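You operate a simulated robot arm through the tools that you are given. There is no shell and no other tool. Be economical: measure what you need, move in short steps, check, and stop when the job is done.

Carry out the task below with a simulated robot arm. There is one attempt and no reset: what you move stays moved.

Task
Open the hatch drawer, take the grey-band bottle on the shaker table in front of the shaker and put it away in the inside of the hatch drawer, then shut the drawer. Then take the blue-cap log vial on the shaker table in front of the shaker and put it away on the bench behind the lettered rack. Then put the white-cap water bottle on the blue mat. Then push the top drawer of the grey cabinet shut. Then fetch the yellow-cap tube and stand it on the green mat. Then fetch the red-cap vial and stand it on the top of the stir bench. Keep to this order. Set down upright: grey-band bottle, blue-cap log vial, white-cap water bottle, yellow-cap tube, red-cap vial.
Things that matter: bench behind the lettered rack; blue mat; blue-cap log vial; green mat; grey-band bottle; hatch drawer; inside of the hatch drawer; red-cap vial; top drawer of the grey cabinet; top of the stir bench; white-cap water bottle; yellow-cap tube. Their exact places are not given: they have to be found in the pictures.

It is judged by the outcome, as a careful person would: the job done as asked, and still so three seconds after it is handed in. It fails if anything else is knocked over, pushed out of place, dropped, spilled or broken. Lids that push on must go on centred and level and be pressed home; caps that screw on are set level and turned clockwise until they are tight.

Robot
A 7-joint arm with a vacuum gripper on a trunk, on a base that drives. Base frame: it is fixed to the floor where the robot stands at the start and does not move with it; the origin is under the middle of the robot, x ahead of it, y to its left, z up; the surface under the hand at the start is at about z = 900. Readings come in mm, rad, newtons and seconds.
Its first joint turns from -2.897 to 2.897 rad. Places, roughly: bench behind the lettered rack [500, -2300, 900]; blue mat (16x16 cm) [180, -1660, 900]; blue-cap log vial [-2000, -4250, 1000]; green mat (19x16 cm) [-1900, -3380, 900]; grey-band bottle [-2000, -4000, 1000]; hatch drawer [900, 0, 900]; inside of the hatch drawer [900, 0, 900]; red-cap vial (4x4x8 cm) [-1700, -3400, 900]; top drawer of the grey cabinet [-2100, -5100, 700]; top of the stir bench [-1900, -2300, 900]; white-cap water bottle [-2000, -4500, 1000]; yellow-cap tube (5x5x12 cm) [-2100, -5900, 1000]. Payload 1.06 kg.
Tool frame: the origin (TCP) lies in the middle of the cups' lips, and z points out of the cups. The gripper has 1 cup of 24 mm across, covering 24 by 24 mm (tool x, y); the bellows give 8 mm. With the vacuum on, a cup seals on a smooth face that it is pressed against (1 to 4 N); it does not hold porous or soft things. The pull reaches 23 N.
Orientation is that of the tool frame in the base frame, as [roll, pitch, yaw] about the fixed x, y, z axes, in that order (R = Rz(yaw) Ry(pitch) Rx(roll)). With the cups facing straight down, the tool's x points along the base's -x, its y along +y and its z along -z.

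Tools
- The arm moves only by the tool drive_tool. Its argument "moves" is a list of rows, each a list of 3 entries, a list of its own where there are three numbers: the vacuum: 1 switches it on, 0 off, then the shift along the base's x, y, z in units of 200 mm (1.0 is 200 mm), then the turn, a rotation vector about the base's x, y, z in units of 60 degrees (1.0 is 60 degrees). In form: [[suction, [x, y, z], [wx, wy, wz]], ...]. A call has 1 to 12 rows; each row is the pose to reach, as a shift and turn from the pose commanded when the call began. A call with a number of a shift or a turn outside -1 to 1 is refused whole. Rows are played at 5 a second. More than 50 mm and 0.15 rad between two rows, or a gripper value outside its range, and nothing of the call is played. A pose out of reach is approached as far as the arm can. The call stops where the force on the tool passes 40 N (or 10 N more than at its start, if that is more) or the arm is blocked; 0.2 s more then pass. The pull builds up within a second once a cup has sealed. Time passes only in rows, and 0.2 s behind the last, so rows that repeat a pose give it time. The reply holds the time, the measured pose of the TCP, the force on the tool along the base axes and the pull of the vacuum, in the units named above and with some noise, with the torque about the TCP (base axes, N m) and any sound that the robot's microphone picked up.
- Cameras (640 x 400 px; columns grow to the right, rows downward): "scene" is now at [183.7, 185.7, 1490.5]; the picture's right is [-0.29, -0.96, 0.00], its down [-0.55, 0.16, -0.82] and it looks along [0.79, -0.23, -0.57] (base axes); focal length 274 px, centre (320, 200). "wrist" rides on the gripper at [78, 19, -96] in the tool frame; the picture's right is [-0.24, 0.97, 0.00], its down [-0.71, -0.17, -0.69] and it looks along [-0.67, -0.16, 0.73] (tool axes); focal length 243 px, centre (320, 200).
- capture(camera): a new picture of that camera. It takes no simulated time.
- drive_base(legs): drives the robot by 1 to 6 legs, each [ahead, left, turn to the left] in mm, mm and rad, along the robot's own axes; the way and the turn of a leg run together, so that a leg with both is an arc; at most 1500 mm and 3.142 rad a leg. The arm and the cameras ride along, it lands a little off, and it stops where it bumps. It gives what a move gives.
- head_to(pan, tilt): turns the head with the scene camera to pan (to the left, within 2.094 rad either way) and tilt (down, from -0.506 to 1.204), counted from straight ahead of the robot. It gives what a move gives.
- locate(camera, pixels): for up to 12 pixels [column, row] of the newest picture of that camera ("zoom" is the newest enlarged one), the place [x, y, z] in the base frame of the surface seen there, good to about 3 mm. It takes no simulated time.
- zoom(camera, box): a new picture of the part [left, top, right, bottom] of that camera's present view, enlarged. It takes no simulated time.
- hand_in(): hands the job in; it is judged then, once.

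Work in short steps. Measure before you move; look again where a grasp or a placing could have gone wrong, and mend it. You have 131 turns and 136 pictures in all, those below and enlarged ones among them. Switch the vacuum off and draw the arm clear of the work before you hand the job in, unless the task says otherwise; then end with one line.

The tools are called after "Call:" as name(argument=value, ...) on one line, values as JSON. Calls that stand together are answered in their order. drive_tool: Moves the arm, as the interface text tells. Its arguments: {"type":"object","properties":{"moves":{"type":"array","items":{"type":"array"}}},"required":["moves"]} The other tools are called the same way: drive_base (legs) drives the base; head_to (pan, tilt) turns the head that bears the scene camera; capture (camera) takes a picture; locate (camera, pixels) gives the place of the surface under pixels of a picture; zoom (camera, box) takes an enlarged picture of a part of a camera's view; hand_in () hands the job in.

At the start:

```text
time_s: 0.0
eef_pos: [586.5, -63.4, 1229.1]
ee_rot: [3.139, -0.001, 3.141]
force: [-0.2, 0.3, 0.9]
ft_torque: [-0.01, 0.03, -0.01]
pull: 0.1
robot x, y, heading: [-1.9, 0.7, 0.005]
head pan, tilt: [-0.29, 0.607]
```

scene: 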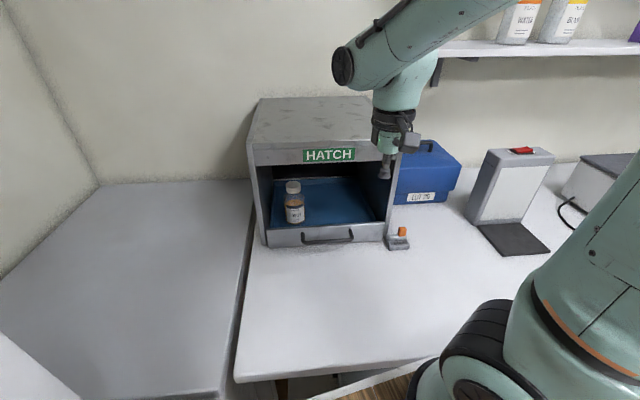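
wrist: 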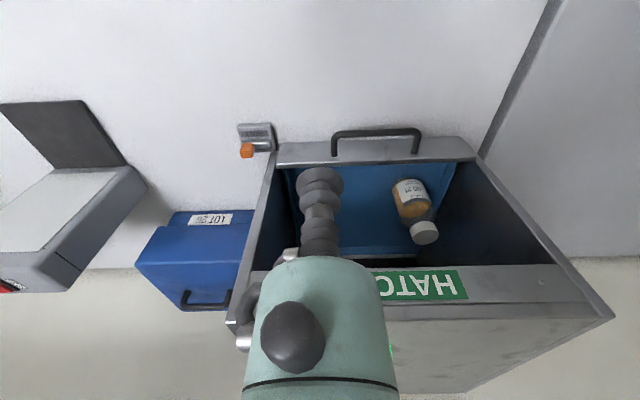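

The scene shows the hatch box with a drawer front at about (325,235) with a handle, and an orange thing at (400,238). I zoom in for detail.

Call:
zoom(camera="scene", box=[230, 130, 430, 260])

Call:
locate(camera="scene", pixels=[[270, 239], [290, 236], [325, 238], [375, 232], [384, 225], [403, 231], [398, 243], [294, 183], [295, 222], [330, 215], [330, 185], [330, 155]])

```text
3.08 times, centred on (330, 195) of scene
```

zoom: 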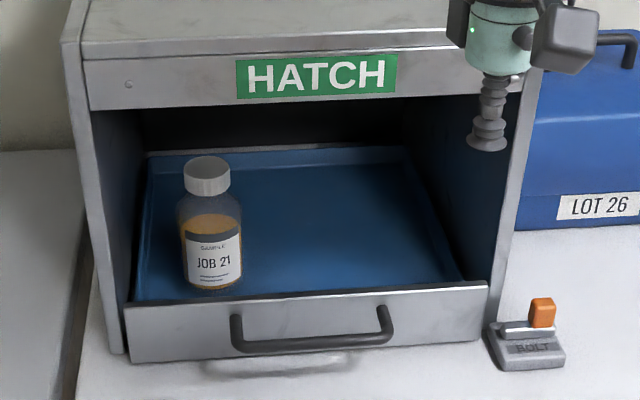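

```text
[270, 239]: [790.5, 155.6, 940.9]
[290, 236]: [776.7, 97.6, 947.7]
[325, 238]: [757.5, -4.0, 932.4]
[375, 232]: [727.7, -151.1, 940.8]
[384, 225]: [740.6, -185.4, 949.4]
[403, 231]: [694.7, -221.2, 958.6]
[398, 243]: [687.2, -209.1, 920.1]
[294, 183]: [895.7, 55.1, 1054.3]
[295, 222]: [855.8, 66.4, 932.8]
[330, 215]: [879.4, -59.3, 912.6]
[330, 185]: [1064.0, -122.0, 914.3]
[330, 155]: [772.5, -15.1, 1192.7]
```

The drawer holds a JOB 21 bottle and there is a BOLT beside the drawer's right edge. I look at it closer from both cameras.

Call:
zoom(camera="scene", box=[360, 205, 430, 255])

Call:
zoom(camera="wrist", box=[220, 110, 320, 180])

Call:
locate(camera="wrist", pixels=[[246, 150], [246, 156], [255, 128], [268, 140], [272, 147], [285, 155], [470, 152], [333, 148], [377, 135], [418, 140]])

```text
8.00 times, centred on (395, 230) of scene
```

zoom: 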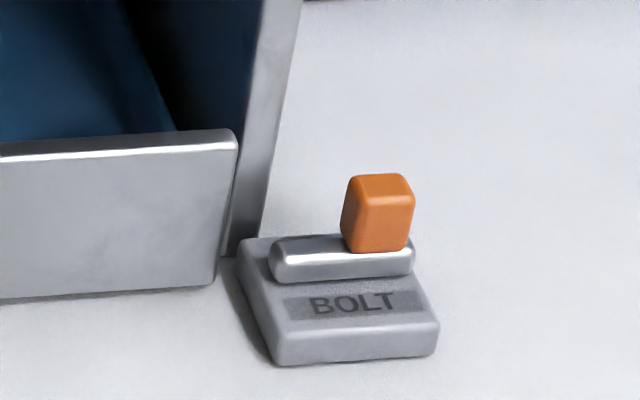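

```text
5.71 times, centred on (270, 145) of wrist
```

zoom: 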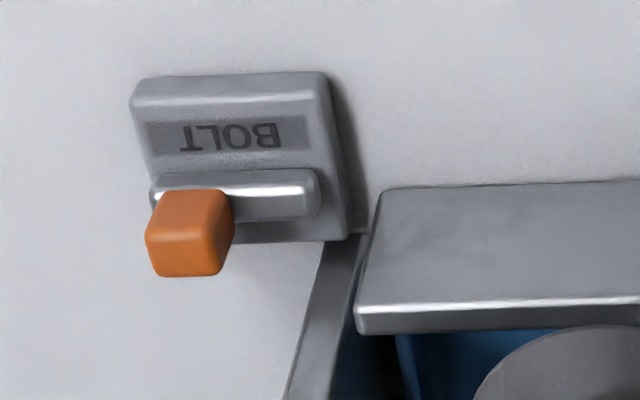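

```text
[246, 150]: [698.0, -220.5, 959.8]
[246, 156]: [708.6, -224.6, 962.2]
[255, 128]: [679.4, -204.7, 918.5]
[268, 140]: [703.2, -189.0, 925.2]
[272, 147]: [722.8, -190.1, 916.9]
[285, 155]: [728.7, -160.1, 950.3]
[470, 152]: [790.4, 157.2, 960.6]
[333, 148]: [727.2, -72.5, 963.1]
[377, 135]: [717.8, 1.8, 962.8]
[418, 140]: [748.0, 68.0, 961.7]
```

The bolt is drawn back (rod y -224..-189, drawer edge at y -165), so the drawer should be free. I measure the handle for a hook-style pull.

Call:
zoom(camera="wrist", box=[310, 110, 440, 190])

Call:
zoom(camera="scene", box=[260, 205, 400, 260])

Call:
locate(camera="zoom", pixels=[[188, 130], [205, 155], [290, 155], [395, 140], [415, 115], [290, 100], [290, 135], [290, 185], [100, 145], [500, 110], [20, 155], [290, 75]])

Call:
locate(camera="wrist", pixels=[[375, 130], [375, 134], [375, 143], [375, 148], [375, 155], [375, 160], [375, 165], [350, 141], [400, 139], [300, 150]])

```text
4.92 times, centred on (375, 150) of wrist
```

zoom: 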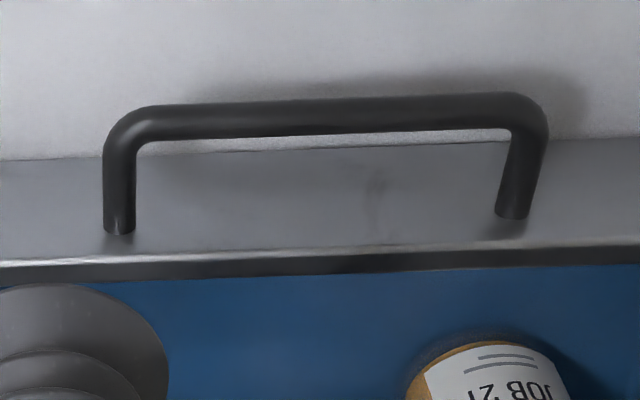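

```text
4.57 times, centred on (330, 232) of scene
```

zoom: 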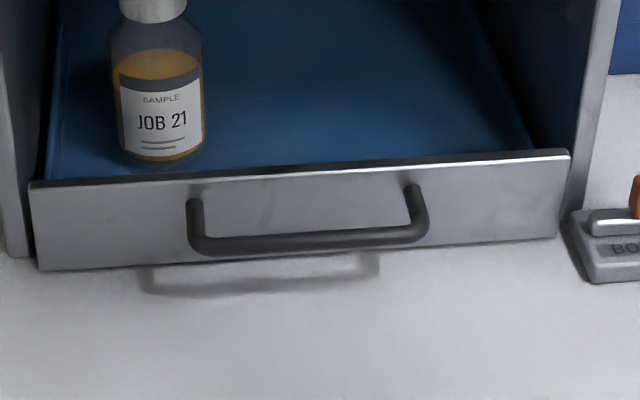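

```text
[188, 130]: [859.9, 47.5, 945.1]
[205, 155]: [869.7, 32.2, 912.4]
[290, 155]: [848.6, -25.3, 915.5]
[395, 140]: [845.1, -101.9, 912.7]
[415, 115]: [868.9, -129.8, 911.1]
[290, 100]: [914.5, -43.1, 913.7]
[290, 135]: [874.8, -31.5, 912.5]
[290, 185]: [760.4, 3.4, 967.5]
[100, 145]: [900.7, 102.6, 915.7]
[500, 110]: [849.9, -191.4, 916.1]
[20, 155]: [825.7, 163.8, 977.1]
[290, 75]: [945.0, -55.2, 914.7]
```

```text
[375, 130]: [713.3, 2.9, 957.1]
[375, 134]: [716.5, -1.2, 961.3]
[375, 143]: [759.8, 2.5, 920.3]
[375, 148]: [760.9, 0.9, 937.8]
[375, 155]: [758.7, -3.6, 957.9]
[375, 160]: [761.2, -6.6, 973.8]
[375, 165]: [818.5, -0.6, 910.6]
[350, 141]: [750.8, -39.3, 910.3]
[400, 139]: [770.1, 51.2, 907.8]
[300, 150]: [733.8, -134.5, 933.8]
```

The handle bar is at x≈712–720, z≈952–961 near y=0; the front face is at x≈759, so the 24 mm cup fits in the 38 mm gap. I tilt the tool slightly (12°, tip forward, to keep the wrist off the hatch roof) and descend part way.

Call:
drive_tool(moves=[[0, [0, 0, -0.2], [0, -0.1, 0]], [0, [0.05, 0.1, -0.4], [0, -0.2, 0]], [0, [0.1, 0.2, -0.6], [0, -0.2, 0]], [0, [0.15, 0.315, -0.8], [0, -0.2, 0]], [0, [0.2, 0.315, -1.0], [0, -0.2, 0]], [0, [0.2, 0.315, -1.0], [0, -0.2, 0]]])

```text
time_s: 1.4
eef_pos: [628.1, 1.7, 1028.7]
ee_rot: [3.141, 0.21, 3.141]
force: [-0.3, 0.4, 0.4]
ft_torque: [0.04, 0.03, 0.0]
pull: 0.1
robot x, y, heading: [0.3, -0.8, -0.001]
head pan, tilt: [-0.29, 0.607]
```

TCP is at (628,2,1029) with the tilt right. Next I move over the gap at x≈743, z≈985.

Call:
drive_tool(moves=[[0, [0.2, 0, 0], [0, 0, 0]], [0, [0.4, 0, 0], [0, 0, 0]], [0, [0.575, 0, -0.1], [0, 0, 0]], [0, [0.575, 0, -0.2], [0, 0, 0]], [0, [0.575, 0, -0.2], [0, 0, 0]]])

Call:
capture(camera="wrist")

Call:
zoom(camera="scene", box=[260, 170, 400, 260])

```text
time_s: 2.6
eef_pos: [741.5, -0.7, 988.6]
ee_rot: [3.141, 0.209, -3.14]
force: [0.0, -0.1, 0.4]
ft_torque: [-0.03, 0.0, -0.01]
pull: 0.1
robot x, y, heading: [-1.8, 0.2, 0.001]
head pan, tilt: [-0.29, 0.607]
```

```text
128 pictures are left
```

wrist: 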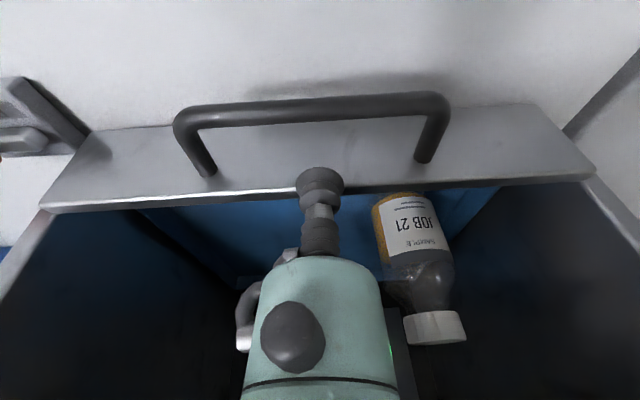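

```text
4.44 times, centred on (330, 215) of scene
```

zoom: 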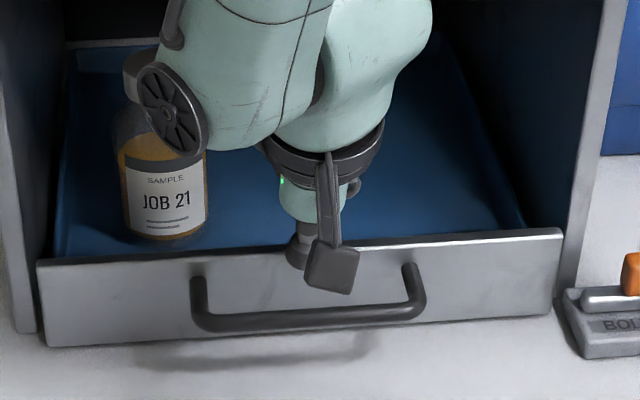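

I check the panel and bar positions here once more with locate before descending.

Call:
locate(camera="wrist", pixels=[[320, 104], [320, 110], [320, 117], [320, 130], [320, 150], [280, 185], [360, 180], [355, 187], [210, 172], [422, 160], [318, 172]])

```text
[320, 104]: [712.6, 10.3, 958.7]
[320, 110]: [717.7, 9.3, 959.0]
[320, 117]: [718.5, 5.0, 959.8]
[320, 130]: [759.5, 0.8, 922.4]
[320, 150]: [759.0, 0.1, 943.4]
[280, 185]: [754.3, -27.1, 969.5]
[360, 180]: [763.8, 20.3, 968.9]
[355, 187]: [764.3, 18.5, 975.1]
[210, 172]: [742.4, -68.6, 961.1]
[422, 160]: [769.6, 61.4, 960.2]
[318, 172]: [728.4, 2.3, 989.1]
```

The bar's inner edge is at 720 and the panel at 759, with the tip at 741.5 between them. I descend about 55 mm.

Call:
drive_tool(moves=[[0, [0, 0, -0.1], [0, 0, 0]], [0, [0, 0, -0.19], [0, 0, 0]], [0, [0, 0, -0.28], [0, 0, 0]], [0, [0, 0, -0.28], [0, 0, 0]]])

Call:
capture(camera="wrist")

```text
time_s: 3.6
eef_pos: [743.2, 1.1, 931.3]
ee_rot: [-3.141, 0.208, 3.141]
force: [-0.4, -0.6, 0.0]
ft_torque: [0.01, 0.03, -0.01]
pull: 0.1
robot x, y, heading: [-1.5, 2.0, 0.003]
head pan, tilt: [-0.29, 0.607]
```

```text
126 pictures are left
```

wrist: 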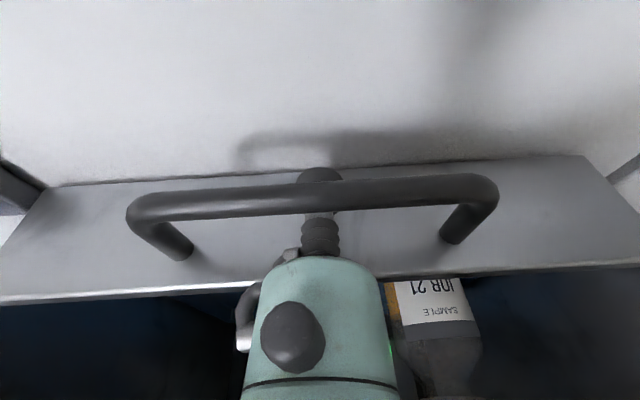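

The cup is hooked behind the bar. I pull along the drawer normal (-0.979, 0.205) slowly.

Call:
drive_tool(moves=[[0, [-0.06, 0.0125, 0], [0, 0, 0]], [0, [-0.12, 0.025, 0], [0, 0, 0]], [0, [-0.18, 0.0377, 0], [0, 0, 0]], [0, [-0.24, 0.05, 0], [0, 0, 0]], [0, [-0.3, 0.063, 0], [0, 0, 0]], [0, [-0.36, 0.075, 0], [0, 0, 0]], [0, [-0.42, 0.088, 0], [0, 0, 0]], [0, [-0.42, 0.088, 0], [0, 0, 0]]])

Call:
capture(camera="scene")

```text
time_s: 5.4
eef_pos: [656.8, 18.1, 932.8]
ee_rot: [3.141, 0.211, 3.141]
force: [0.5, 0.0, -0.4]
ft_torque: [-0.02, -0.01, 0.0]
pull: 0.2
robot x, y, heading: [0.9, 4.5, -0.0]
head pan, tilt: [-0.29, 0.607]
```

```text
125 pictures are left
```

scene: 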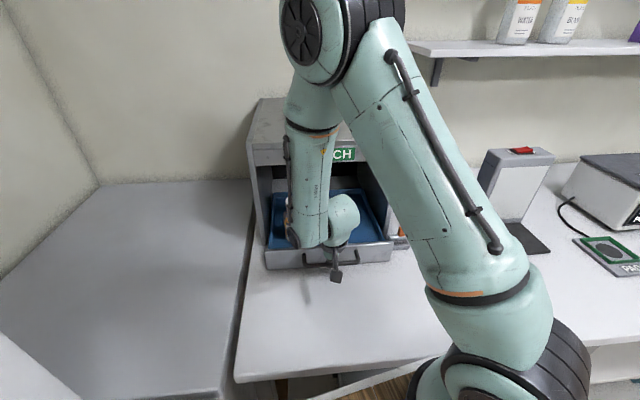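

The drawer is moving easily. I keep pulling 150 mm more.

Call:
drive_tool(moves=[[0, [-0.075, 0.0157, 0], [0, 0, 0]], [0, [-0.15, 0.031, 0], [0, 0, 0]], [0, [-0.225, 0.047, 0], [0, 0, 0]], [0, [-0.3, 0.063, 0], [0, 0, 0]], [0, [-0.375, 0.0785, 0], [0, 0, 0]], [0, [-0.45, 0.094, 0], [0, 0, 0]], [0, [-0.525, 0.11, 0], [0, 0, 0]], [0, [-0.6, 0.1256, 0], [0, 0, 0]], [0, [-0.675, 0.141, 0], [0, 0, 0]], [0, [-0.75, 0.157, 0], [0, 0, 0]], [0, [-0.75, 0.157, 0], [0, 0, 0]]])

Call:
capture(camera="scene")

```text
time_s: 7.8
eef_pos: [515.6, 47.3, 932.8]
ee_rot: [3.14, 0.21, 3.14]
force: [0.1, 0.0, 0.4]
ft_torque: [-0.01, 0.04, -0.03]
pull: 0.1
out of reach, approached as far as the arm can: row 10, 11
robot x, y, heading: [1.1, -0.2, -0.003]
head pan, tilt: [-0.29, 0.607]
```

```text
124 pictures are left
```

scene: 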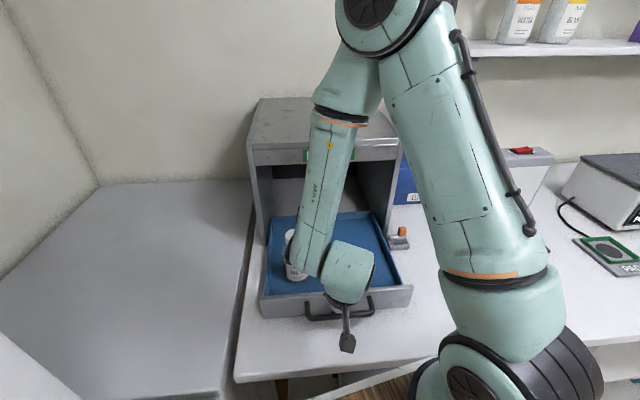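

The drawer is out about 210 mm. I ease forward off the bar and lift straight up.

Call:
drive_tool(moves=[[0, [0.08, -0.02, 0], [0, 0, 0]], [0, [0.08, -0.02, 0.2], [0, 0, 0]], [0, [0.08, -0.02, 0.4], [0, 0, 0]], [0, [0.08, -0.02, 0.6], [0, 0.1, 0]], [0, [0.08, -0.02, 0.8], [0, 0.2, 0]], [0, [0.08, -0.02, 1.0], [0, 0.2, 0]]])

Call:
capture(camera="scene")

Call:
capture(camera="wrist")

```text
time_s: 9.2
eef_pos: [532.3, 41.3, 1133.4]
ee_rot: [-3.141, -0.003, 3.139]
force: [0.5, -1.3, 0.0]
ft_torque: [0.04, 0.05, -0.01]
pull: 0.0
robot x, y, heading: [-0.7, 0.2, 0.0]
head pan, tilt: [-0.29, 0.607]
```

```text
123 pictures are left
```

scene: 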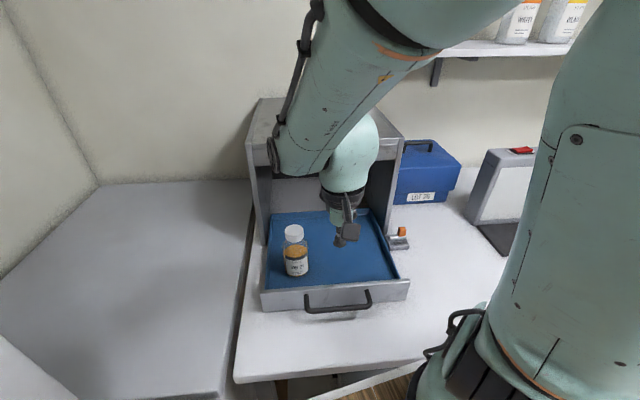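

```text
122 pictures are left
```

wrist: 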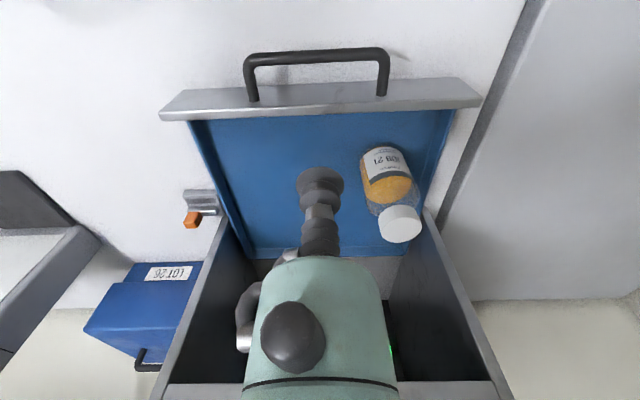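

The drawer is open and JOB 21 is still standing. I record the drawer's places, then raise the arm for travel and look to the right side of the room.

Call:
locate(camera="wrist", pixels=[[210, 125], [440, 115], [235, 240], [260, 160], [345, 200], [375, 185], [320, 50], [250, 95], [330, 110]])

Call:
drive_tool(moves=[[0, [0, 0, 0.2], [0, 0, 0]], [0, [0, 0, 0.4], [0, 0, 0]], [0, [0, 0, 0.6], [0, 0, 0]], [0, [0, 0, 0.8], [0, 0, 0]], [0, [0, 0, 1.0], [0, 0, 0]]])

Call:
head_to(pan=-1.6, tilt=0.4)

Call:
capture(camera="scene")

```text
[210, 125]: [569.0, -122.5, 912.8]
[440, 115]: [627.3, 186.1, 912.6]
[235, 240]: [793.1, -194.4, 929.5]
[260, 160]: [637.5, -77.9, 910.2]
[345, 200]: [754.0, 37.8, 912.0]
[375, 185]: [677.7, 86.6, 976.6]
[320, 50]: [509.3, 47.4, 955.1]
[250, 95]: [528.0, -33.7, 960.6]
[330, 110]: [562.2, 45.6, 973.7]
```

```text
time_s: 10.1
eef_pos: [537.3, 27.2, 1248.5]
ee_rot: [2.983, -0.086, -3.135]
force: [-0.2, -0.3, -0.8]
ft_torque: [0.0, 0.01, 0.01]
pull: 0.1
robot x, y, heading: [-0.2, 2.6, -0.001]
head pan, tilt: [-0.29, 0.607]
stopped in row 4: the arm was blocked; the commanded pose is now the measured one
```

```text
time_s: 11.5
eef_pos: [538.7, 27.4, 1249.2]
ee_rot: [2.982, -0.084, -3.141]
force: [-0.2, -0.2, -0.1]
ft_torque: [0.02, -0.03, 0.03]
pull: 0.0
robot x, y, heading: [-2.4, -4.6, -0.002]
head pan, tilt: [-1.6, 0.4]
```

```text
121 pictures are left
```

scene: 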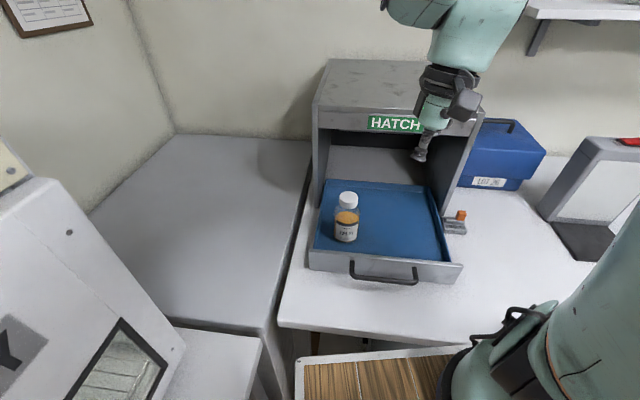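

The arm reported blocked at z≈1248 near the trunk, and the picture still looks ahead. I capture again to see what the view really is.

Call:
capture(camera="scene")

Call:
capture(camera="wrist")

```text
120 pictures are left
```

scene: 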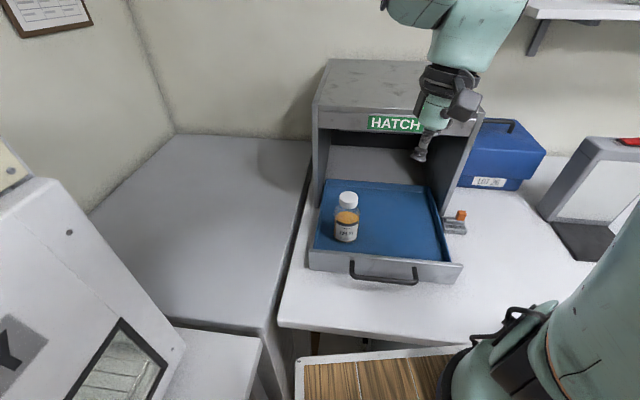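

```text
119 pictures are left
```

wrist: 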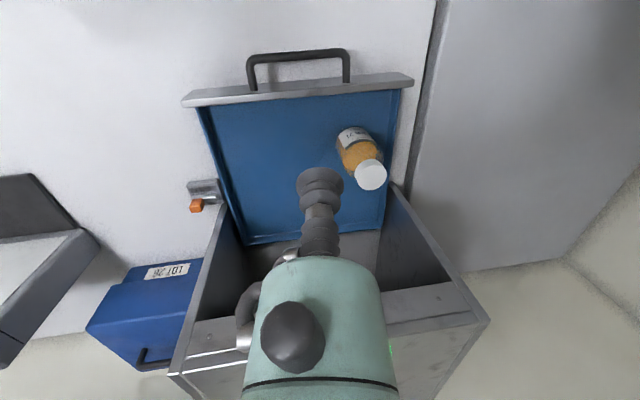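

I test whether locate agrees with the known handle place, since the view doesn't match the reported pan.

Call:
locate(camera="scene", pixels=[[385, 282], [460, 215], [110, 390], [347, 197]])

Call:
head_to(pan=-1.2, tilt=0.5)

Call:
capture(camera="scene")

```text
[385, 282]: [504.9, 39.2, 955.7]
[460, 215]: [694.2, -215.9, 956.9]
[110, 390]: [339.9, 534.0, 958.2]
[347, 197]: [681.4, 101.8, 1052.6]
```

```text
time_s: 12.4
eef_pos: [538.0, 26.7, 1249.5]
ee_rot: [2.982, -0.087, -3.14]
force: [-0.1, -0.3, 0.0]
ft_torque: [0.0, -0.01, 0.0]
pull: 0.1
robot x, y, heading: [-1.8, 2.1, 0.001]
head pan, tilt: [-1.201, 0.499]
```

```text
118 pictures are left
```

scene: 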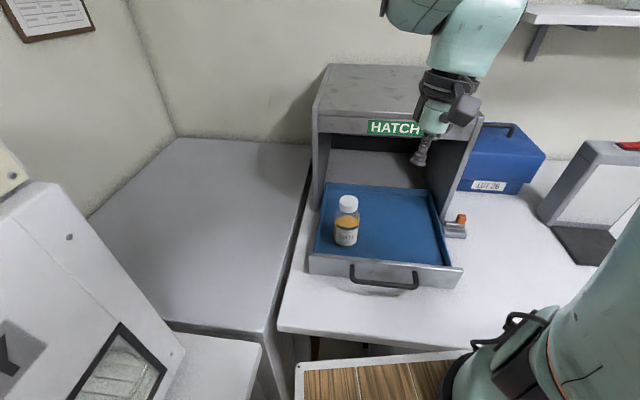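

The head seems jammed, likely by the arm's elbow, which would also explain the "blocked" stop. I move the arm forward and down toward its start pose and level it, then try the head again.

Call:
drive_tool(moves=[[0, [0.1, -0.1, -0.1], [-0.05, -0.03, 0]], [0, [0.2, -0.2, -0.15], [-0.1, -0.055, 0]], [0, [0.3, -0.35, -0.15], [-0.152, -0.082, 0]], [0, [0.35, -0.45, -0.15], [-0.152, -0.082, 0]], [0, [0.35, -0.45, -0.15], [-0.152, -0.082, 0]]])

Call:
head_to(pan=-1.2, tilt=0.5)

Call:
capture(camera="scene")

```text
time_s: 13.6
eef_pos: [608.9, -60.8, 1219.4]
ee_rot: [-3.13, 0.009, 3.139]
force: [0.5, 0.0, 0.4]
ft_torque: [0.0, -0.04, 0.01]
pull: 0.0
robot x, y, heading: [-0.5, 0.7, -0.004]
head pan, tilt: [-1.201, 0.499]
```

```text
time_s: 14.2
eef_pos: [609.0, -61.9, 1220.3]
ee_rot: [-3.13, 0.007, 3.139]
force: [0.0, 0.3, 0.6]
ft_torque: [0.0, 0.02, -0.01]
pull: 0.1
robot x, y, heading: [-1.6, 0.5, -0.001]
head pan, tilt: [-1.201, 0.499]
```

```text
117 pictures are left
```

scene: 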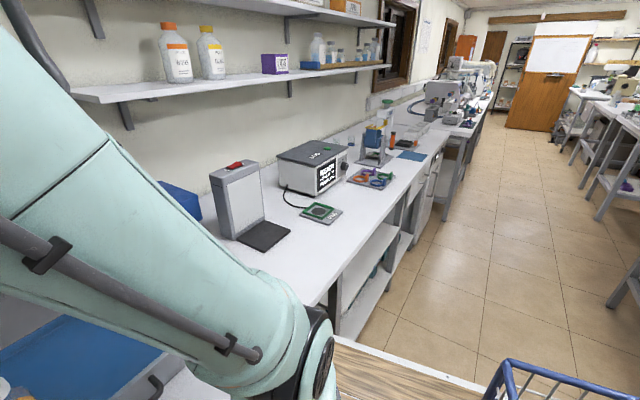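

The head moves again: a bench row runs along -y on the left, an aisle on the right, and a blue rail/basket is close by on the lower right. I look further to the right and down to plan the drive.

Call:
head_to(pan=-2.0, tilt=0.6)

Call:
capture(camera="scene")

Call:
head_to(pan=-1.57, tilt=1.0)

Call:
capture(camera="scene")

```text
time_s: 15.3
eef_pos: [608.4, -59.9, 1219.9]
ee_rot: [-3.131, 0.007, 3.138]
force: [-0.7, -0.4, -0.9]
ft_torque: [-0.03, 0.04, 0.02]
pull: 0.1
robot x, y, heading: [-0.0, -0.1, -0.002]
head pan, tilt: [-2.0, 0.6]
```

```text
116 pictures are left
```

scene: 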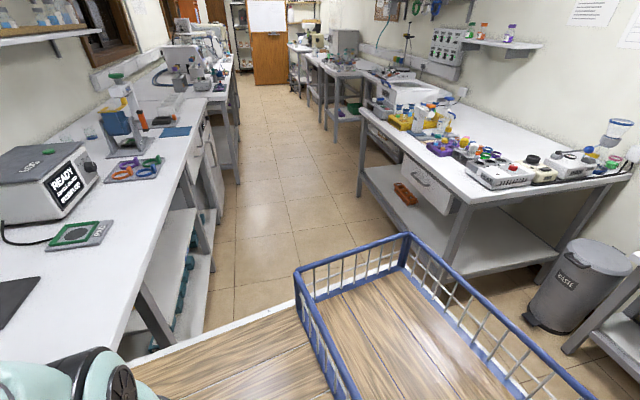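

```text
time_s: 16.2
eef_pos: [609.4, -61.6, 1219.5]
ee_rot: [-3.131, 0.007, 3.138]
force: [-0.2, -0.2, 0.4]
ft_torque: [0.03, 0.0, 0.0]
pull: 0.0
robot x, y, heading: [1.6, 1.4, -0.003]
head pan, tilt: [-1.571, 1.0]
```

```text
115 pictures are left
```

scene: 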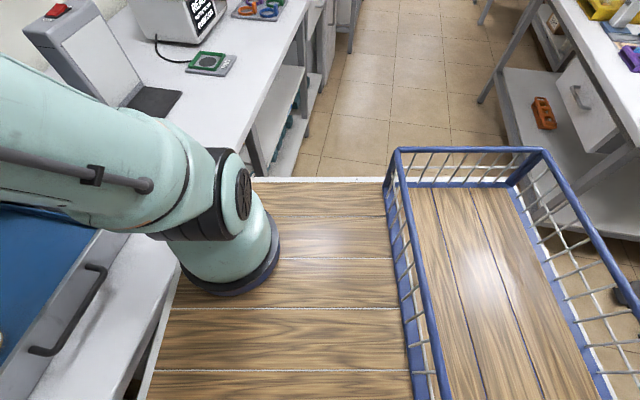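

The robot's own base is a wood-decked cart with a blue basket at the rear. I measure the cart's outline and the aisle.

Call:
locate(camera="scene", pixels=[[255, 182], [390, 182], [540, 152], [150, 390], [232, 270], [300, 175], [260, 170], [500, 85], [620, 160], [400, 60], [475, 100], [305, 60]])

Call:
head_to(pan=-1.8, tilt=0.35)

Call:
capture(camera="scene")

Call:
locate(camera="scene", pixels=[[150, 270], [195, 130], [205, 195], [240, 110], [275, 150], [330, 200], [390, 230], [330, 120], [300, 80], [450, 190], [270, 80], [430, 130]])

```text
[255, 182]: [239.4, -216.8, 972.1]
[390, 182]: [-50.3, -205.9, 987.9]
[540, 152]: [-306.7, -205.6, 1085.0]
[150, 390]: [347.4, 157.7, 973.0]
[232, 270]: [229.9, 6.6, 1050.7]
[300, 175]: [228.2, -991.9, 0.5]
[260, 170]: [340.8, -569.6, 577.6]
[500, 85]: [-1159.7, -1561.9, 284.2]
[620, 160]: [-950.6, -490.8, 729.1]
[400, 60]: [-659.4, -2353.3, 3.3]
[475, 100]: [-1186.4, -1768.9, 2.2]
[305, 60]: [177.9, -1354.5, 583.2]
```

```text
time_s: 17.3
eef_pos: [607.4, -60.7, 1219.6]
ee_rot: [-3.132, 0.007, 3.14]
force: [0.0, -0.4, 0.0]
ft_torque: [-0.02, 0.0, -0.01]
pull: 0.0
robot x, y, heading: [0.7, 0.7, 0.002]
head pan, tilt: [-1.799, 0.351]
```

```text
114 pictures are left
```

scene: 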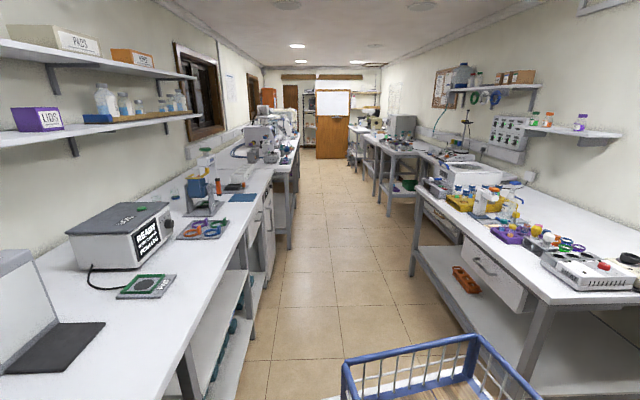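

```text
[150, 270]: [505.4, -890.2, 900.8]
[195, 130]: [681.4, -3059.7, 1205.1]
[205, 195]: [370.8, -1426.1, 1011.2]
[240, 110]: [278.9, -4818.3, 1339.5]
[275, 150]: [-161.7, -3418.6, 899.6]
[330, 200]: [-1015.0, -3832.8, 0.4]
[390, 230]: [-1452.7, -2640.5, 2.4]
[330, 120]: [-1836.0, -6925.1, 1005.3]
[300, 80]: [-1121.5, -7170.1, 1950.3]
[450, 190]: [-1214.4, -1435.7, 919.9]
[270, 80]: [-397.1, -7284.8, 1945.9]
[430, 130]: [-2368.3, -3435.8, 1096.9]
```

The room is turned about 11.8° from the base frame: aisle direction ≈(-0.205,-0.979), left bench edge about 450 mm to one side of me, right bench edge about 820 mm to the other. I back off, turn right to face down the aisle, and drive 1500 mm ahead.

Call:
drive_base(legs=[[-180, 0, 0], [0, 0, -0.9], [0, 0, -0.877], [1500, 0, 0]])

Call:
head_to(pan=-0.3, tilt=0.35)

Call:
capture(camera="scene")

```text
time_s: 30.5
eef_pos: [-741.1, -2042.9, 1219.4]
ee_rot: [-3.131, 0.008, 1.319]
force: [-0.2, -0.8, -0.2]
ft_torque: [0.0, 0.01, -0.01]
pull: 0.0
robot x, y, heading: [-530.2, -1466.5, -1.814]
head pan, tilt: [-1.799, 0.351]
```

```text
time_s: 32.1
eef_pos: [-740.3, -2042.7, 1220.5]
ee_rot: [-3.132, 0.008, 1.32]
force: [0.3, -0.6, -0.7]
ft_torque: [0.01, 0.01, 0.03]
pull: 0.2
robot x, y, heading: [-536.3, -1466.2, -1.819]
head pan, tilt: [-0.3, 0.351]
```

```text
113 pictures are left
```

scene: 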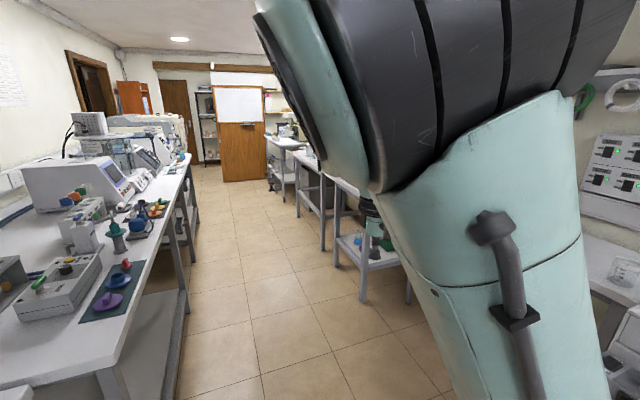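

I'm at b≈-220, heading -1.817. The aisle ahead is clear, so I correct heading and continue about 2780 mm to be abreast of the shaker table.

Call:
drive_base(legs=[[0, 0, 0.04], [1400, 0, 0], [1380, 0, 0]])

Call:
head_to(pan=-1.57, tilt=0.5)

Call:
capture(camera="scene")

```text
time_s: 46.0
eef_pos: [-1310.1, -4793.5, 1219.3]
ee_rot: [-3.13, 0.008, 1.353]
force: [-0.6, -0.1, 0.2]
ft_torque: [0.0, 0.04, 0.0]
pull: 0.0
robot x, y, heading: [-1117.6, -4212.2, -1.787]
head pan, tilt: [-0.3, 0.351]
```

```text
time_s: 47.5
eef_pos: [-1309.3, -4794.1, 1219.1]
ee_rot: [-3.128, 0.006, 1.353]
force: [-0.1, -0.3, -0.1]
ft_torque: [0.01, -0.02, -0.02]
pull: 0.0
robot x, y, heading: [-1120.0, -4209.9, -1.778]
head pan, tilt: [-1.571, 0.499]
```

```text
112 pictures are left
```

scene: 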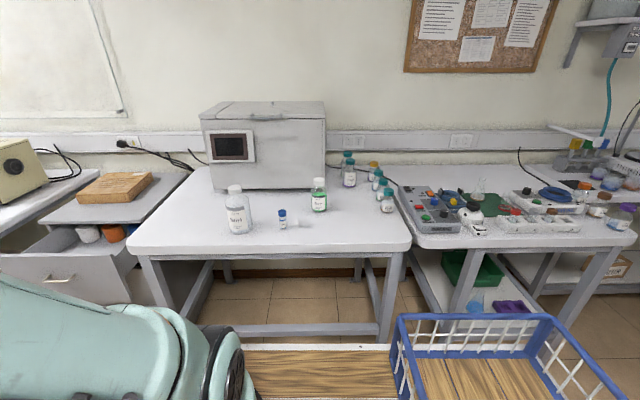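

The shaker table is in view: bottle at (237,205), small vial at (283,215), bottle at (320,195). I zoom in and locate them.

Call:
zoom(camera="scene", box=[200, 140, 420, 250])

Call:
locate(camera="scene", pixels=[[236, 188], [238, 228], [282, 213], [282, 225], [318, 182], [319, 207], [385, 195], [348, 170], [135, 250], [408, 243], [215, 165], [293, 222]])

```text
2.91 times, centred on (310, 195) of scene
```

zoom: 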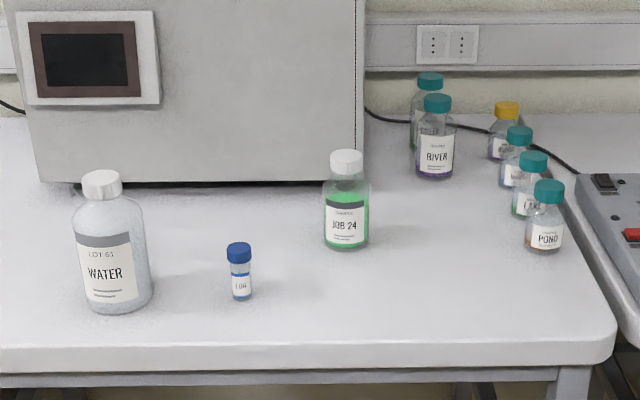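

```text
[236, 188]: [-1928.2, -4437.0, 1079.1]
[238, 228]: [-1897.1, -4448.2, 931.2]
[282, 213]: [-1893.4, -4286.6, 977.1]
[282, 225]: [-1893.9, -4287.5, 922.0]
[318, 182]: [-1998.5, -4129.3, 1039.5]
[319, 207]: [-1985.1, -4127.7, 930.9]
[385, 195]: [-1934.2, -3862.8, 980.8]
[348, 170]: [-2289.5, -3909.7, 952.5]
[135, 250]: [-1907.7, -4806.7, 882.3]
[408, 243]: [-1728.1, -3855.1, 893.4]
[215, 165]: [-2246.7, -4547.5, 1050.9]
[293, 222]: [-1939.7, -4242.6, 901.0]
```

JOB 24 (grey band, white cap) is at (-2000,-4128), the blue-cap LOG vial at (-1894,-4287), WATER at (-1928,-4437). I turn right to face the table and position the bottle straight ahead at about 690 mm reach.

Call:
drive_base(legs=[[0, 0, -0.8], [0, 0, -0.77], [190, 99, 0]])

Call:
head_to(pan=-0.29, tilt=0.6)

Call:
capture(camera="scene")

Call:
capture(camera="wrist")

```text
time_s: 53.2
eef_pos: [-1913.7, -4105.2, 1219.5]
ee_rot: [-3.132, 0.007, -0.191]
force: [-0.1, -0.3, 0.7]
ft_torque: [0.0, 0.01, 0.05]
pull: 0.2
robot x, y, heading: [-1326.9, -4277.4, 2.958]
head pan, tilt: [-1.571, 0.499]
```

```text
time_s: 54.6
eef_pos: [-1912.7, -4104.4, 1219.3]
ee_rot: [-3.132, 0.007, -0.19]
force: [-0.3, -0.1, 0.8]
ft_torque: [0.0, -0.02, 0.0]
pull: 0.0
robot x, y, heading: [-1327.8, -4281.0, 2.958]
head pan, tilt: [-0.29, 0.6]
```

```text
110 pictures are left
```

scene: 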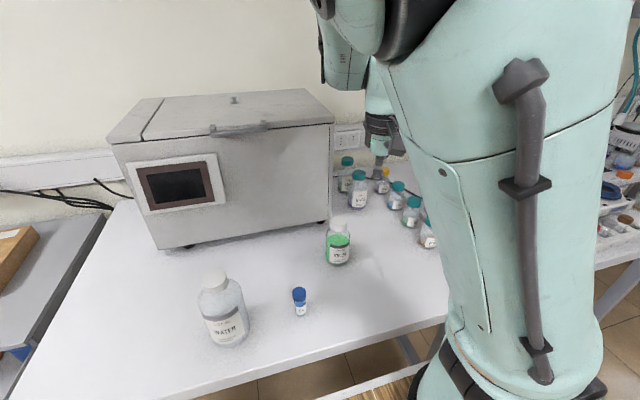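

```text
109 pictures are left
```

wrist: 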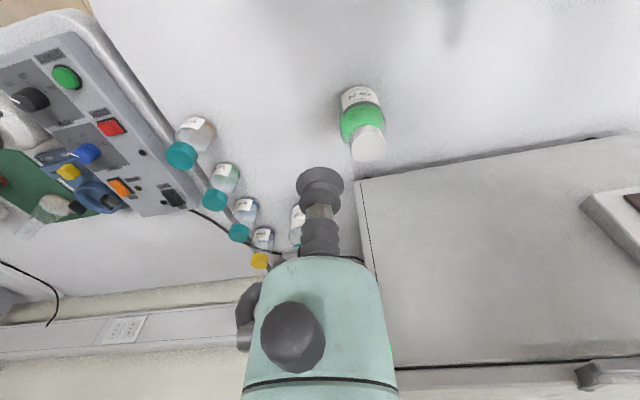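

I locate the JOB 24 cap top from both cameras.

Call:
zoom(camera="wrist", box=[320, 75, 420, 175])

Call:
locate(camera="wrist", pixels=[[369, 145], [369, 158], [369, 130], [356, 145], [382, 145], [362, 110]])

Call:
locate(camera="scene", pixels=[[338, 222], [338, 218], [338, 228], [338, 262]])

```text
4.00 times, centred on (370, 125) of wrist
```

zoom: 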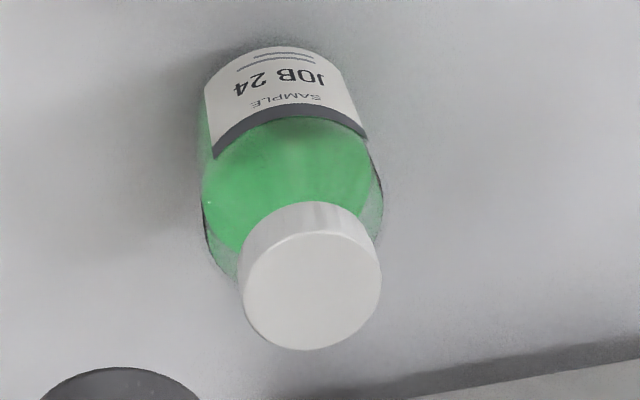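

```text
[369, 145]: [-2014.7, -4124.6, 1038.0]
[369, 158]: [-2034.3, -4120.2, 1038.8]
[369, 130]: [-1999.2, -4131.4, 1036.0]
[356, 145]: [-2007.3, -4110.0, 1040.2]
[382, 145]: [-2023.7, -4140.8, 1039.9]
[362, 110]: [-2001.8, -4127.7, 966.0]
```

```text
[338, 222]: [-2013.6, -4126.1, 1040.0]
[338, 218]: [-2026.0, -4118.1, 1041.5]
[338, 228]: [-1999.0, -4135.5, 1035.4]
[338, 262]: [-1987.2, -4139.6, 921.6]
```

Cap top centre ≈(-2017,-4124), z≈1039. I move over it and down to about 20 mm above with vacuum on.

Call:
drive_tool(moves=[[0, [-0.2, -0.04, -0.1], [0, 0, 0]], [0, [-0.4, -0.08, -0.25], [0, 0, 0]], [0, [-0.52, -0.1, -0.4], [0, 0, 0]], [0, [-0.52, -0.1, -0.6], [0, 0, 0]], [1, [-0.52, -0.1, -0.79], [0, 0, 0]], [1, [-0.52, -0.1, -0.79], [0, 0, 0]]])

Call:
zoom(camera="wrist", box=[220, 80, 420, 230])

```text
refused: row 2 steps farther than a row can; nothing moved
```

```text
2.67 times, centred on (320, 155) of wrist
```

zoom: 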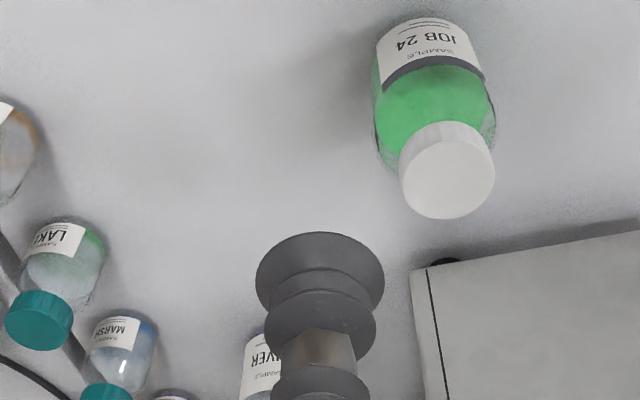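

Row step too large; I resend with smaller steps.

Call:
drive_tool(moves=[[0, [-0.18, -0.035, -0.1], [0, 0, 0]], [0, [-0.36, -0.07, -0.2], [0, 0, 0]], [0, [-0.52, -0.1, -0.32], [0, 0, 0]], [0, [-0.52, -0.1, -0.5], [0, 0, 0]], [0, [-0.52, -0.1, -0.65], [0, 0, 0]], [1, [-0.52, -0.1, -0.79], [0, 0, 0]], [1, [-0.52, -0.1, -0.79], [0, 0, 0]]])

Call:
zoom(camera="wrist", box=[220, 80, 420, 230])

```text
time_s: 56.2
eef_pos: [-2016.3, -4123.6, 1060.6]
ee_rot: [-3.13, 0.007, -0.189]
force: [-0.4, -0.2, -0.8]
ft_torque: [0.0, -0.01, 0.0]
pull: 0.1
robot x, y, heading: [-1324.6, -4275.8, 2.954]
head pan, tilt: [-0.29, 0.6]
```

```text
2.67 times, centred on (320, 155) of wrist
```

zoom: 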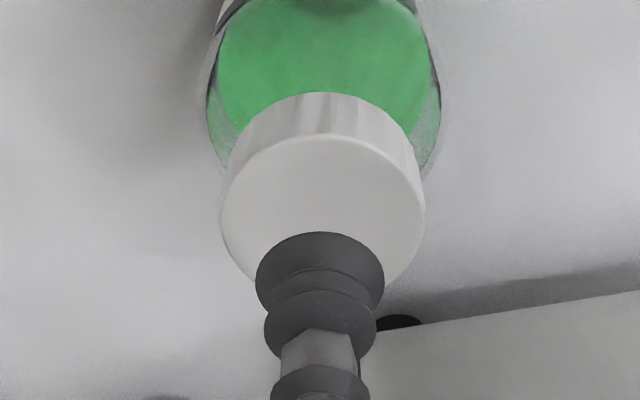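

Aligned. I lower gently to press about 3 mm on the cap.

Call:
drive_tool(moves=[[1, [0, 0, -0.06], [0, 0, 0]], [1, [0, 0, -0.1], [0, 0, 0]], [1, [0, 0, -0.12], [0, 0, 0]], [1, [0, 0, -0.12], [0, 0, 0]], [1, [0, 0, -0.12], [0, 0, 0]]])

```text
time_s: 57.5
eef_pos: [-2016.4, -4124.3, 1038.2]
ee_rot: [-3.13, 0.009, -0.19]
force: [2.2, 0.8, 8.2]
ft_torque: [-0.08, -0.03, 0.02]
pull: 22.7
robot x, y, heading: [-1320.5, -4278.0, 2.956]
head pan, tilt: [-0.29, 0.6]
```

Sealed with 22.7 N pull. I lift straight up gently.

Call:
drive_tool(moves=[[1, [0, 0, 0.06], [0, 0, 0]], [1, [0, 0, 0.16], [0, 0, 0]], [1, [0, 0, 0.3], [0, 0, 0]], [1, [0, 0, 0.45], [0, 0, 0]], [1, [0, 0, 0.6], [0, 0, 0]], [1, [0, 0, 0.75], [0, 0, 0]], [1, [0.1, 0, 0.85], [0, 0, 0]], [1, [0.25, 0, 0.85], [0, 0, 0]], [1, [0.4, 0, 0.85], [0, 0, 0]], [1, [0.4, 0, 0.85], [0, 0, 0]]])

Call:
capture(camera="wrist")

Call:
capture(camera="scene")

```text
time_s: 59.6
eef_pos: [-1935.4, -4125.8, 1206.9]
ee_rot: [-3.128, 0.006, -0.19]
force: [-0.6, 0.1, -4.2]
ft_torque: [0.01, -0.05, 0.02]
pull: 22.9
robot x, y, heading: [-1328.4, -4275.7, 2.956]
head pan, tilt: [-0.29, 0.6]
```

```text
105 pictures are left
```

wrist: 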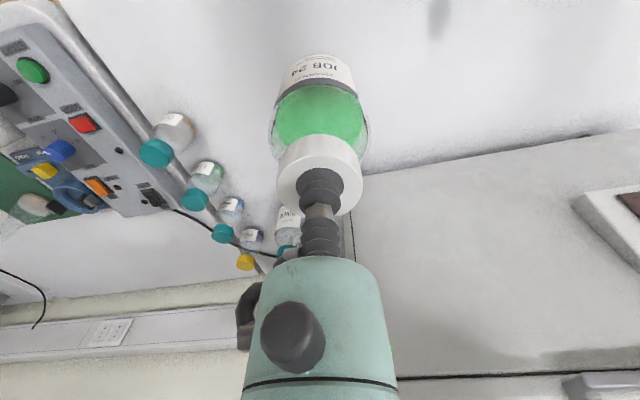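

```text
104 pictures are left
```

scene: 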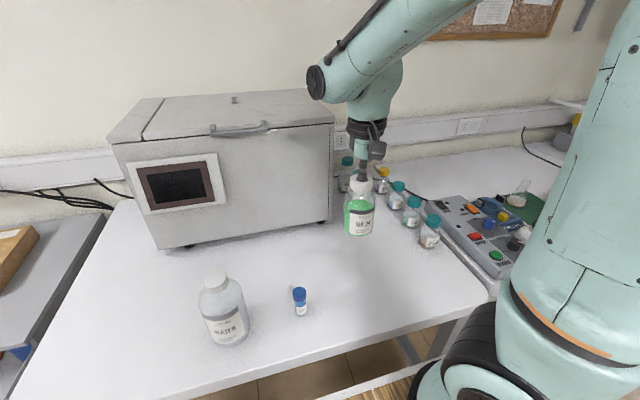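

JOB 24 is held (about 4 N). I back off, turn left to face down the aisle, and reverse along the known clear way.

Call:
drive_base(legs=[[-200, 0, 0], [0, 0, 0.8], [0, 0, 0.75], [-1450, 0, 0]])

```text
time_s: 72.1
eef_pos: [-978.5, -3505.9, 1208.3]
ee_rot: [-3.13, 0.008, 1.311]
force: [0.1, -0.6, -4.1]
ft_torque: [-0.03, -0.04, 0.0]
pull: 22.5
robot x, y, heading: [-784.6, -2909.8, -1.826]
head pan, tilt: [-0.29, 0.6]
```

Still held. I correct the heading by +0.05 and reverse about 2980 mm more, to behind the hatch station.

Call:
drive_base(legs=[[0, 0, 0.05], [-1490, 0, 0], [-1490, 0, 0]])

```text
time_s: 86.7
eef_pos: [-293.7, -639.2, 1206.6]
ee_rot: [-3.131, 0.008, 1.307]
force: [-0.8, 0.6, -4.4]
ft_torque: [0.02, -0.01, 0.0]
pull: 23.3
robot x, y, heading: [-102.0, -42.6, -1.832]
head pan, tilt: [-0.29, 0.6]
```

At (-102,-43), bottle bottom ~1066 clears the drawer. I turn left to heading 0 and look.

Call:
drive_base(legs=[[0, 0, 0.92], [0, 0, 0.912], [40, 40, 0]])

Call:
capture(camera="scene")

Call:
capture(camera="wrist")

```text
time_s: 92.3
eef_pos: [569.4, -52.6, 1207.2]
ee_rot: [-3.13, 0.009, 3.119]
force: [-0.3, -0.6, -5.4]
ft_torque: [0.02, 0.03, -0.03]
pull: 22.4
robot x, y, heading: [-59.3, -3.8, -0.021]
head pan, tilt: [-0.29, 0.6]
```

```text
103 pictures are left
```

scene: 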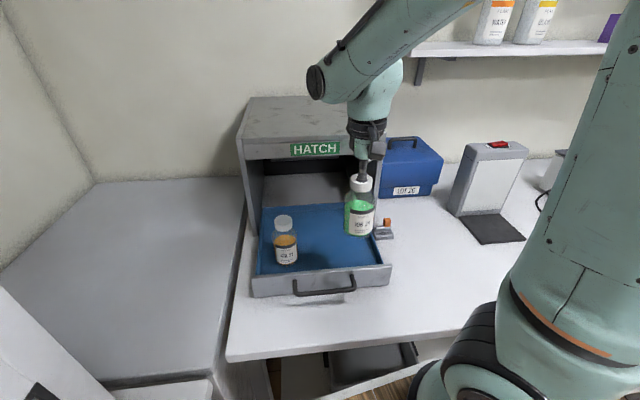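

```text
102 pictures are left
```

wrist: 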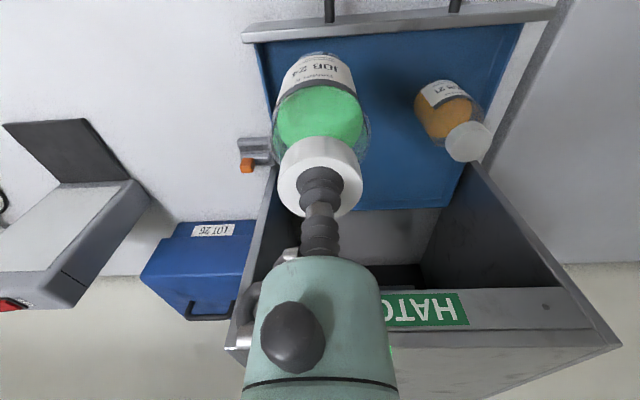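

Drawer and JOB 21 are as left. I move to (638,-38) and descend to about 10 mm above the drawer floor (z≈911; bottle 137 mm below TCP).

Call:
drive_tool(moves=[[1, [0.12, 0.025, 0], [0, 0, 0]], [1, [0.24, 0.05, 0], [0, 0, 0]], [1, [0.345, 0.073, -0.05], [0, 0, 0]], [1, [0.345, 0.073, -0.2], [0, 0, 0]], [1, [0.345, 0.073, -0.35], [0, 0, 0]], [1, [0.345, 0.073, -0.5], [0, 0, 0]], [1, [0.345, 0.073, -0.65], [0, 0, 0]], [1, [0.345, 0.073, -0.73], [0, 0, 0]], [1, [0.345, 0.073, -0.73], [0, 0, 0]]])

Call:
capture(camera="wrist")

Call:
capture(camera="scene")

```text
time_s: 94.3
eef_pos: [638.1, -37.3, 1061.2]
ee_rot: [-3.131, 0.006, 3.118]
force: [0.1, -0.1, -4.0]
ft_torque: [0.01, 0.09, 0.01]
pull: 22.7
robot x, y, heading: [-58.4, -4.4, -0.02]
head pan, tilt: [-0.29, 0.6]
```

```text
101 pictures are left
```

wrist: 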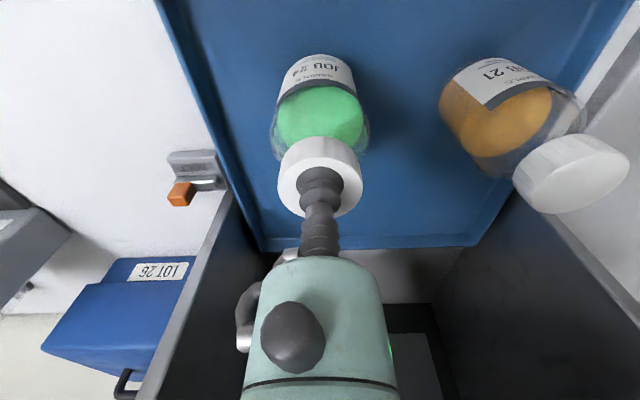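

```text
100 pictures are left
```

scene: 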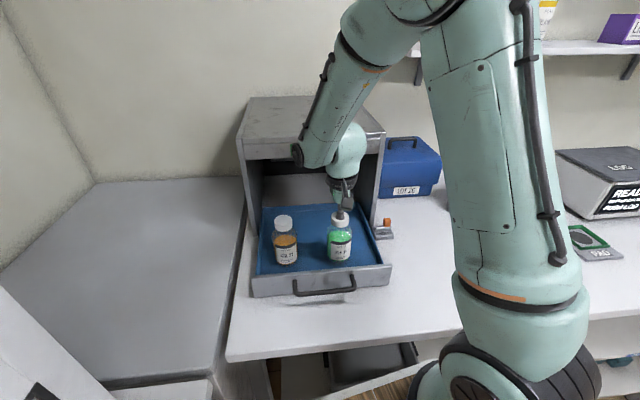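

Well centred on the right half of the tray. I lower in small steps to contact.

Call:
drive_tool(moves=[[1, [0, 0, -0.02], [0, 0, 0]], [1, [0, 0, -0.04], [0, 0, 0]], [1, [0, 0, -0.055], [0, 0, 0]], [1, [0, 0, -0.065], [0, 0, 0]], [1, [0, 0, -0.065], [0, 0, 0]]])

```text
time_s: 95.5
eef_pos: [638.0, -38.1, 1049.0]
ee_rot: [-3.129, 0.009, 3.119]
force: [0.9, -3.7, 14.1]
ft_torque: [0.04, 0.01, -0.01]
pull: 22.7
robot x, y, heading: [-54.4, -5.7, -0.02]
head pan, tilt: [-0.29, 0.6]
```

In contact. I ease off, release the vacuum, wait, then lift.

Call:
drive_tool(moves=[[1, [0, 0, 0.008], [0, 0, 0]], [0, [0, 0, 0.008], [0, 0, 0]], [0, [0, 0, 0.008], [0, 0, 0]], [0, [0, 0, 0.008], [0, 0, 0]], [0, [0, 0, 0.03], [0, 0, 0]], [0, [0, 0, 0.08], [0, 0, 0]], [0, [0, 0, 0.2], [0, 0, 0]], [0, [0, 0, 0.4], [0, 0, 0]], [0, [-0.1, 0, 0.6], [0, 0, 0]], [0, [-0.2, 0, 0.75], [0, 0, 0]], [0, [-0.2, 0, 0.75], [0, 0, 0]]])

Call:
capture(camera="wrist")

```text
time_s: 97.9
eef_pos: [599.0, -38.9, 1196.6]
ee_rot: [-3.129, 0.006, 3.117]
force: [-0.6, 0.1, 0.0]
ft_torque: [-0.01, 0.0, 0.0]
pull: 0.1
robot x, y, heading: [-56.0, -1.9, -0.023]
head pan, tilt: [-0.29, 0.6]
```

```text
99 pictures are left
```

wrist: 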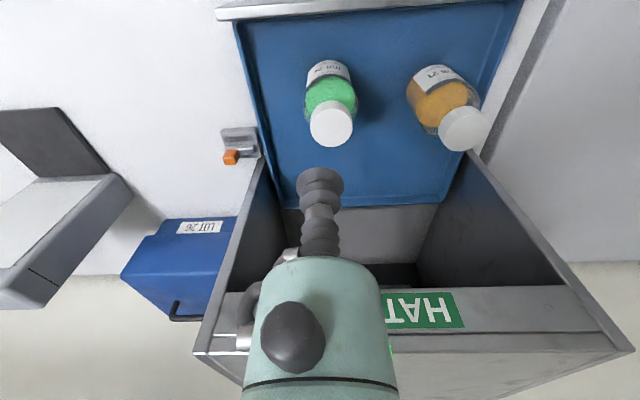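

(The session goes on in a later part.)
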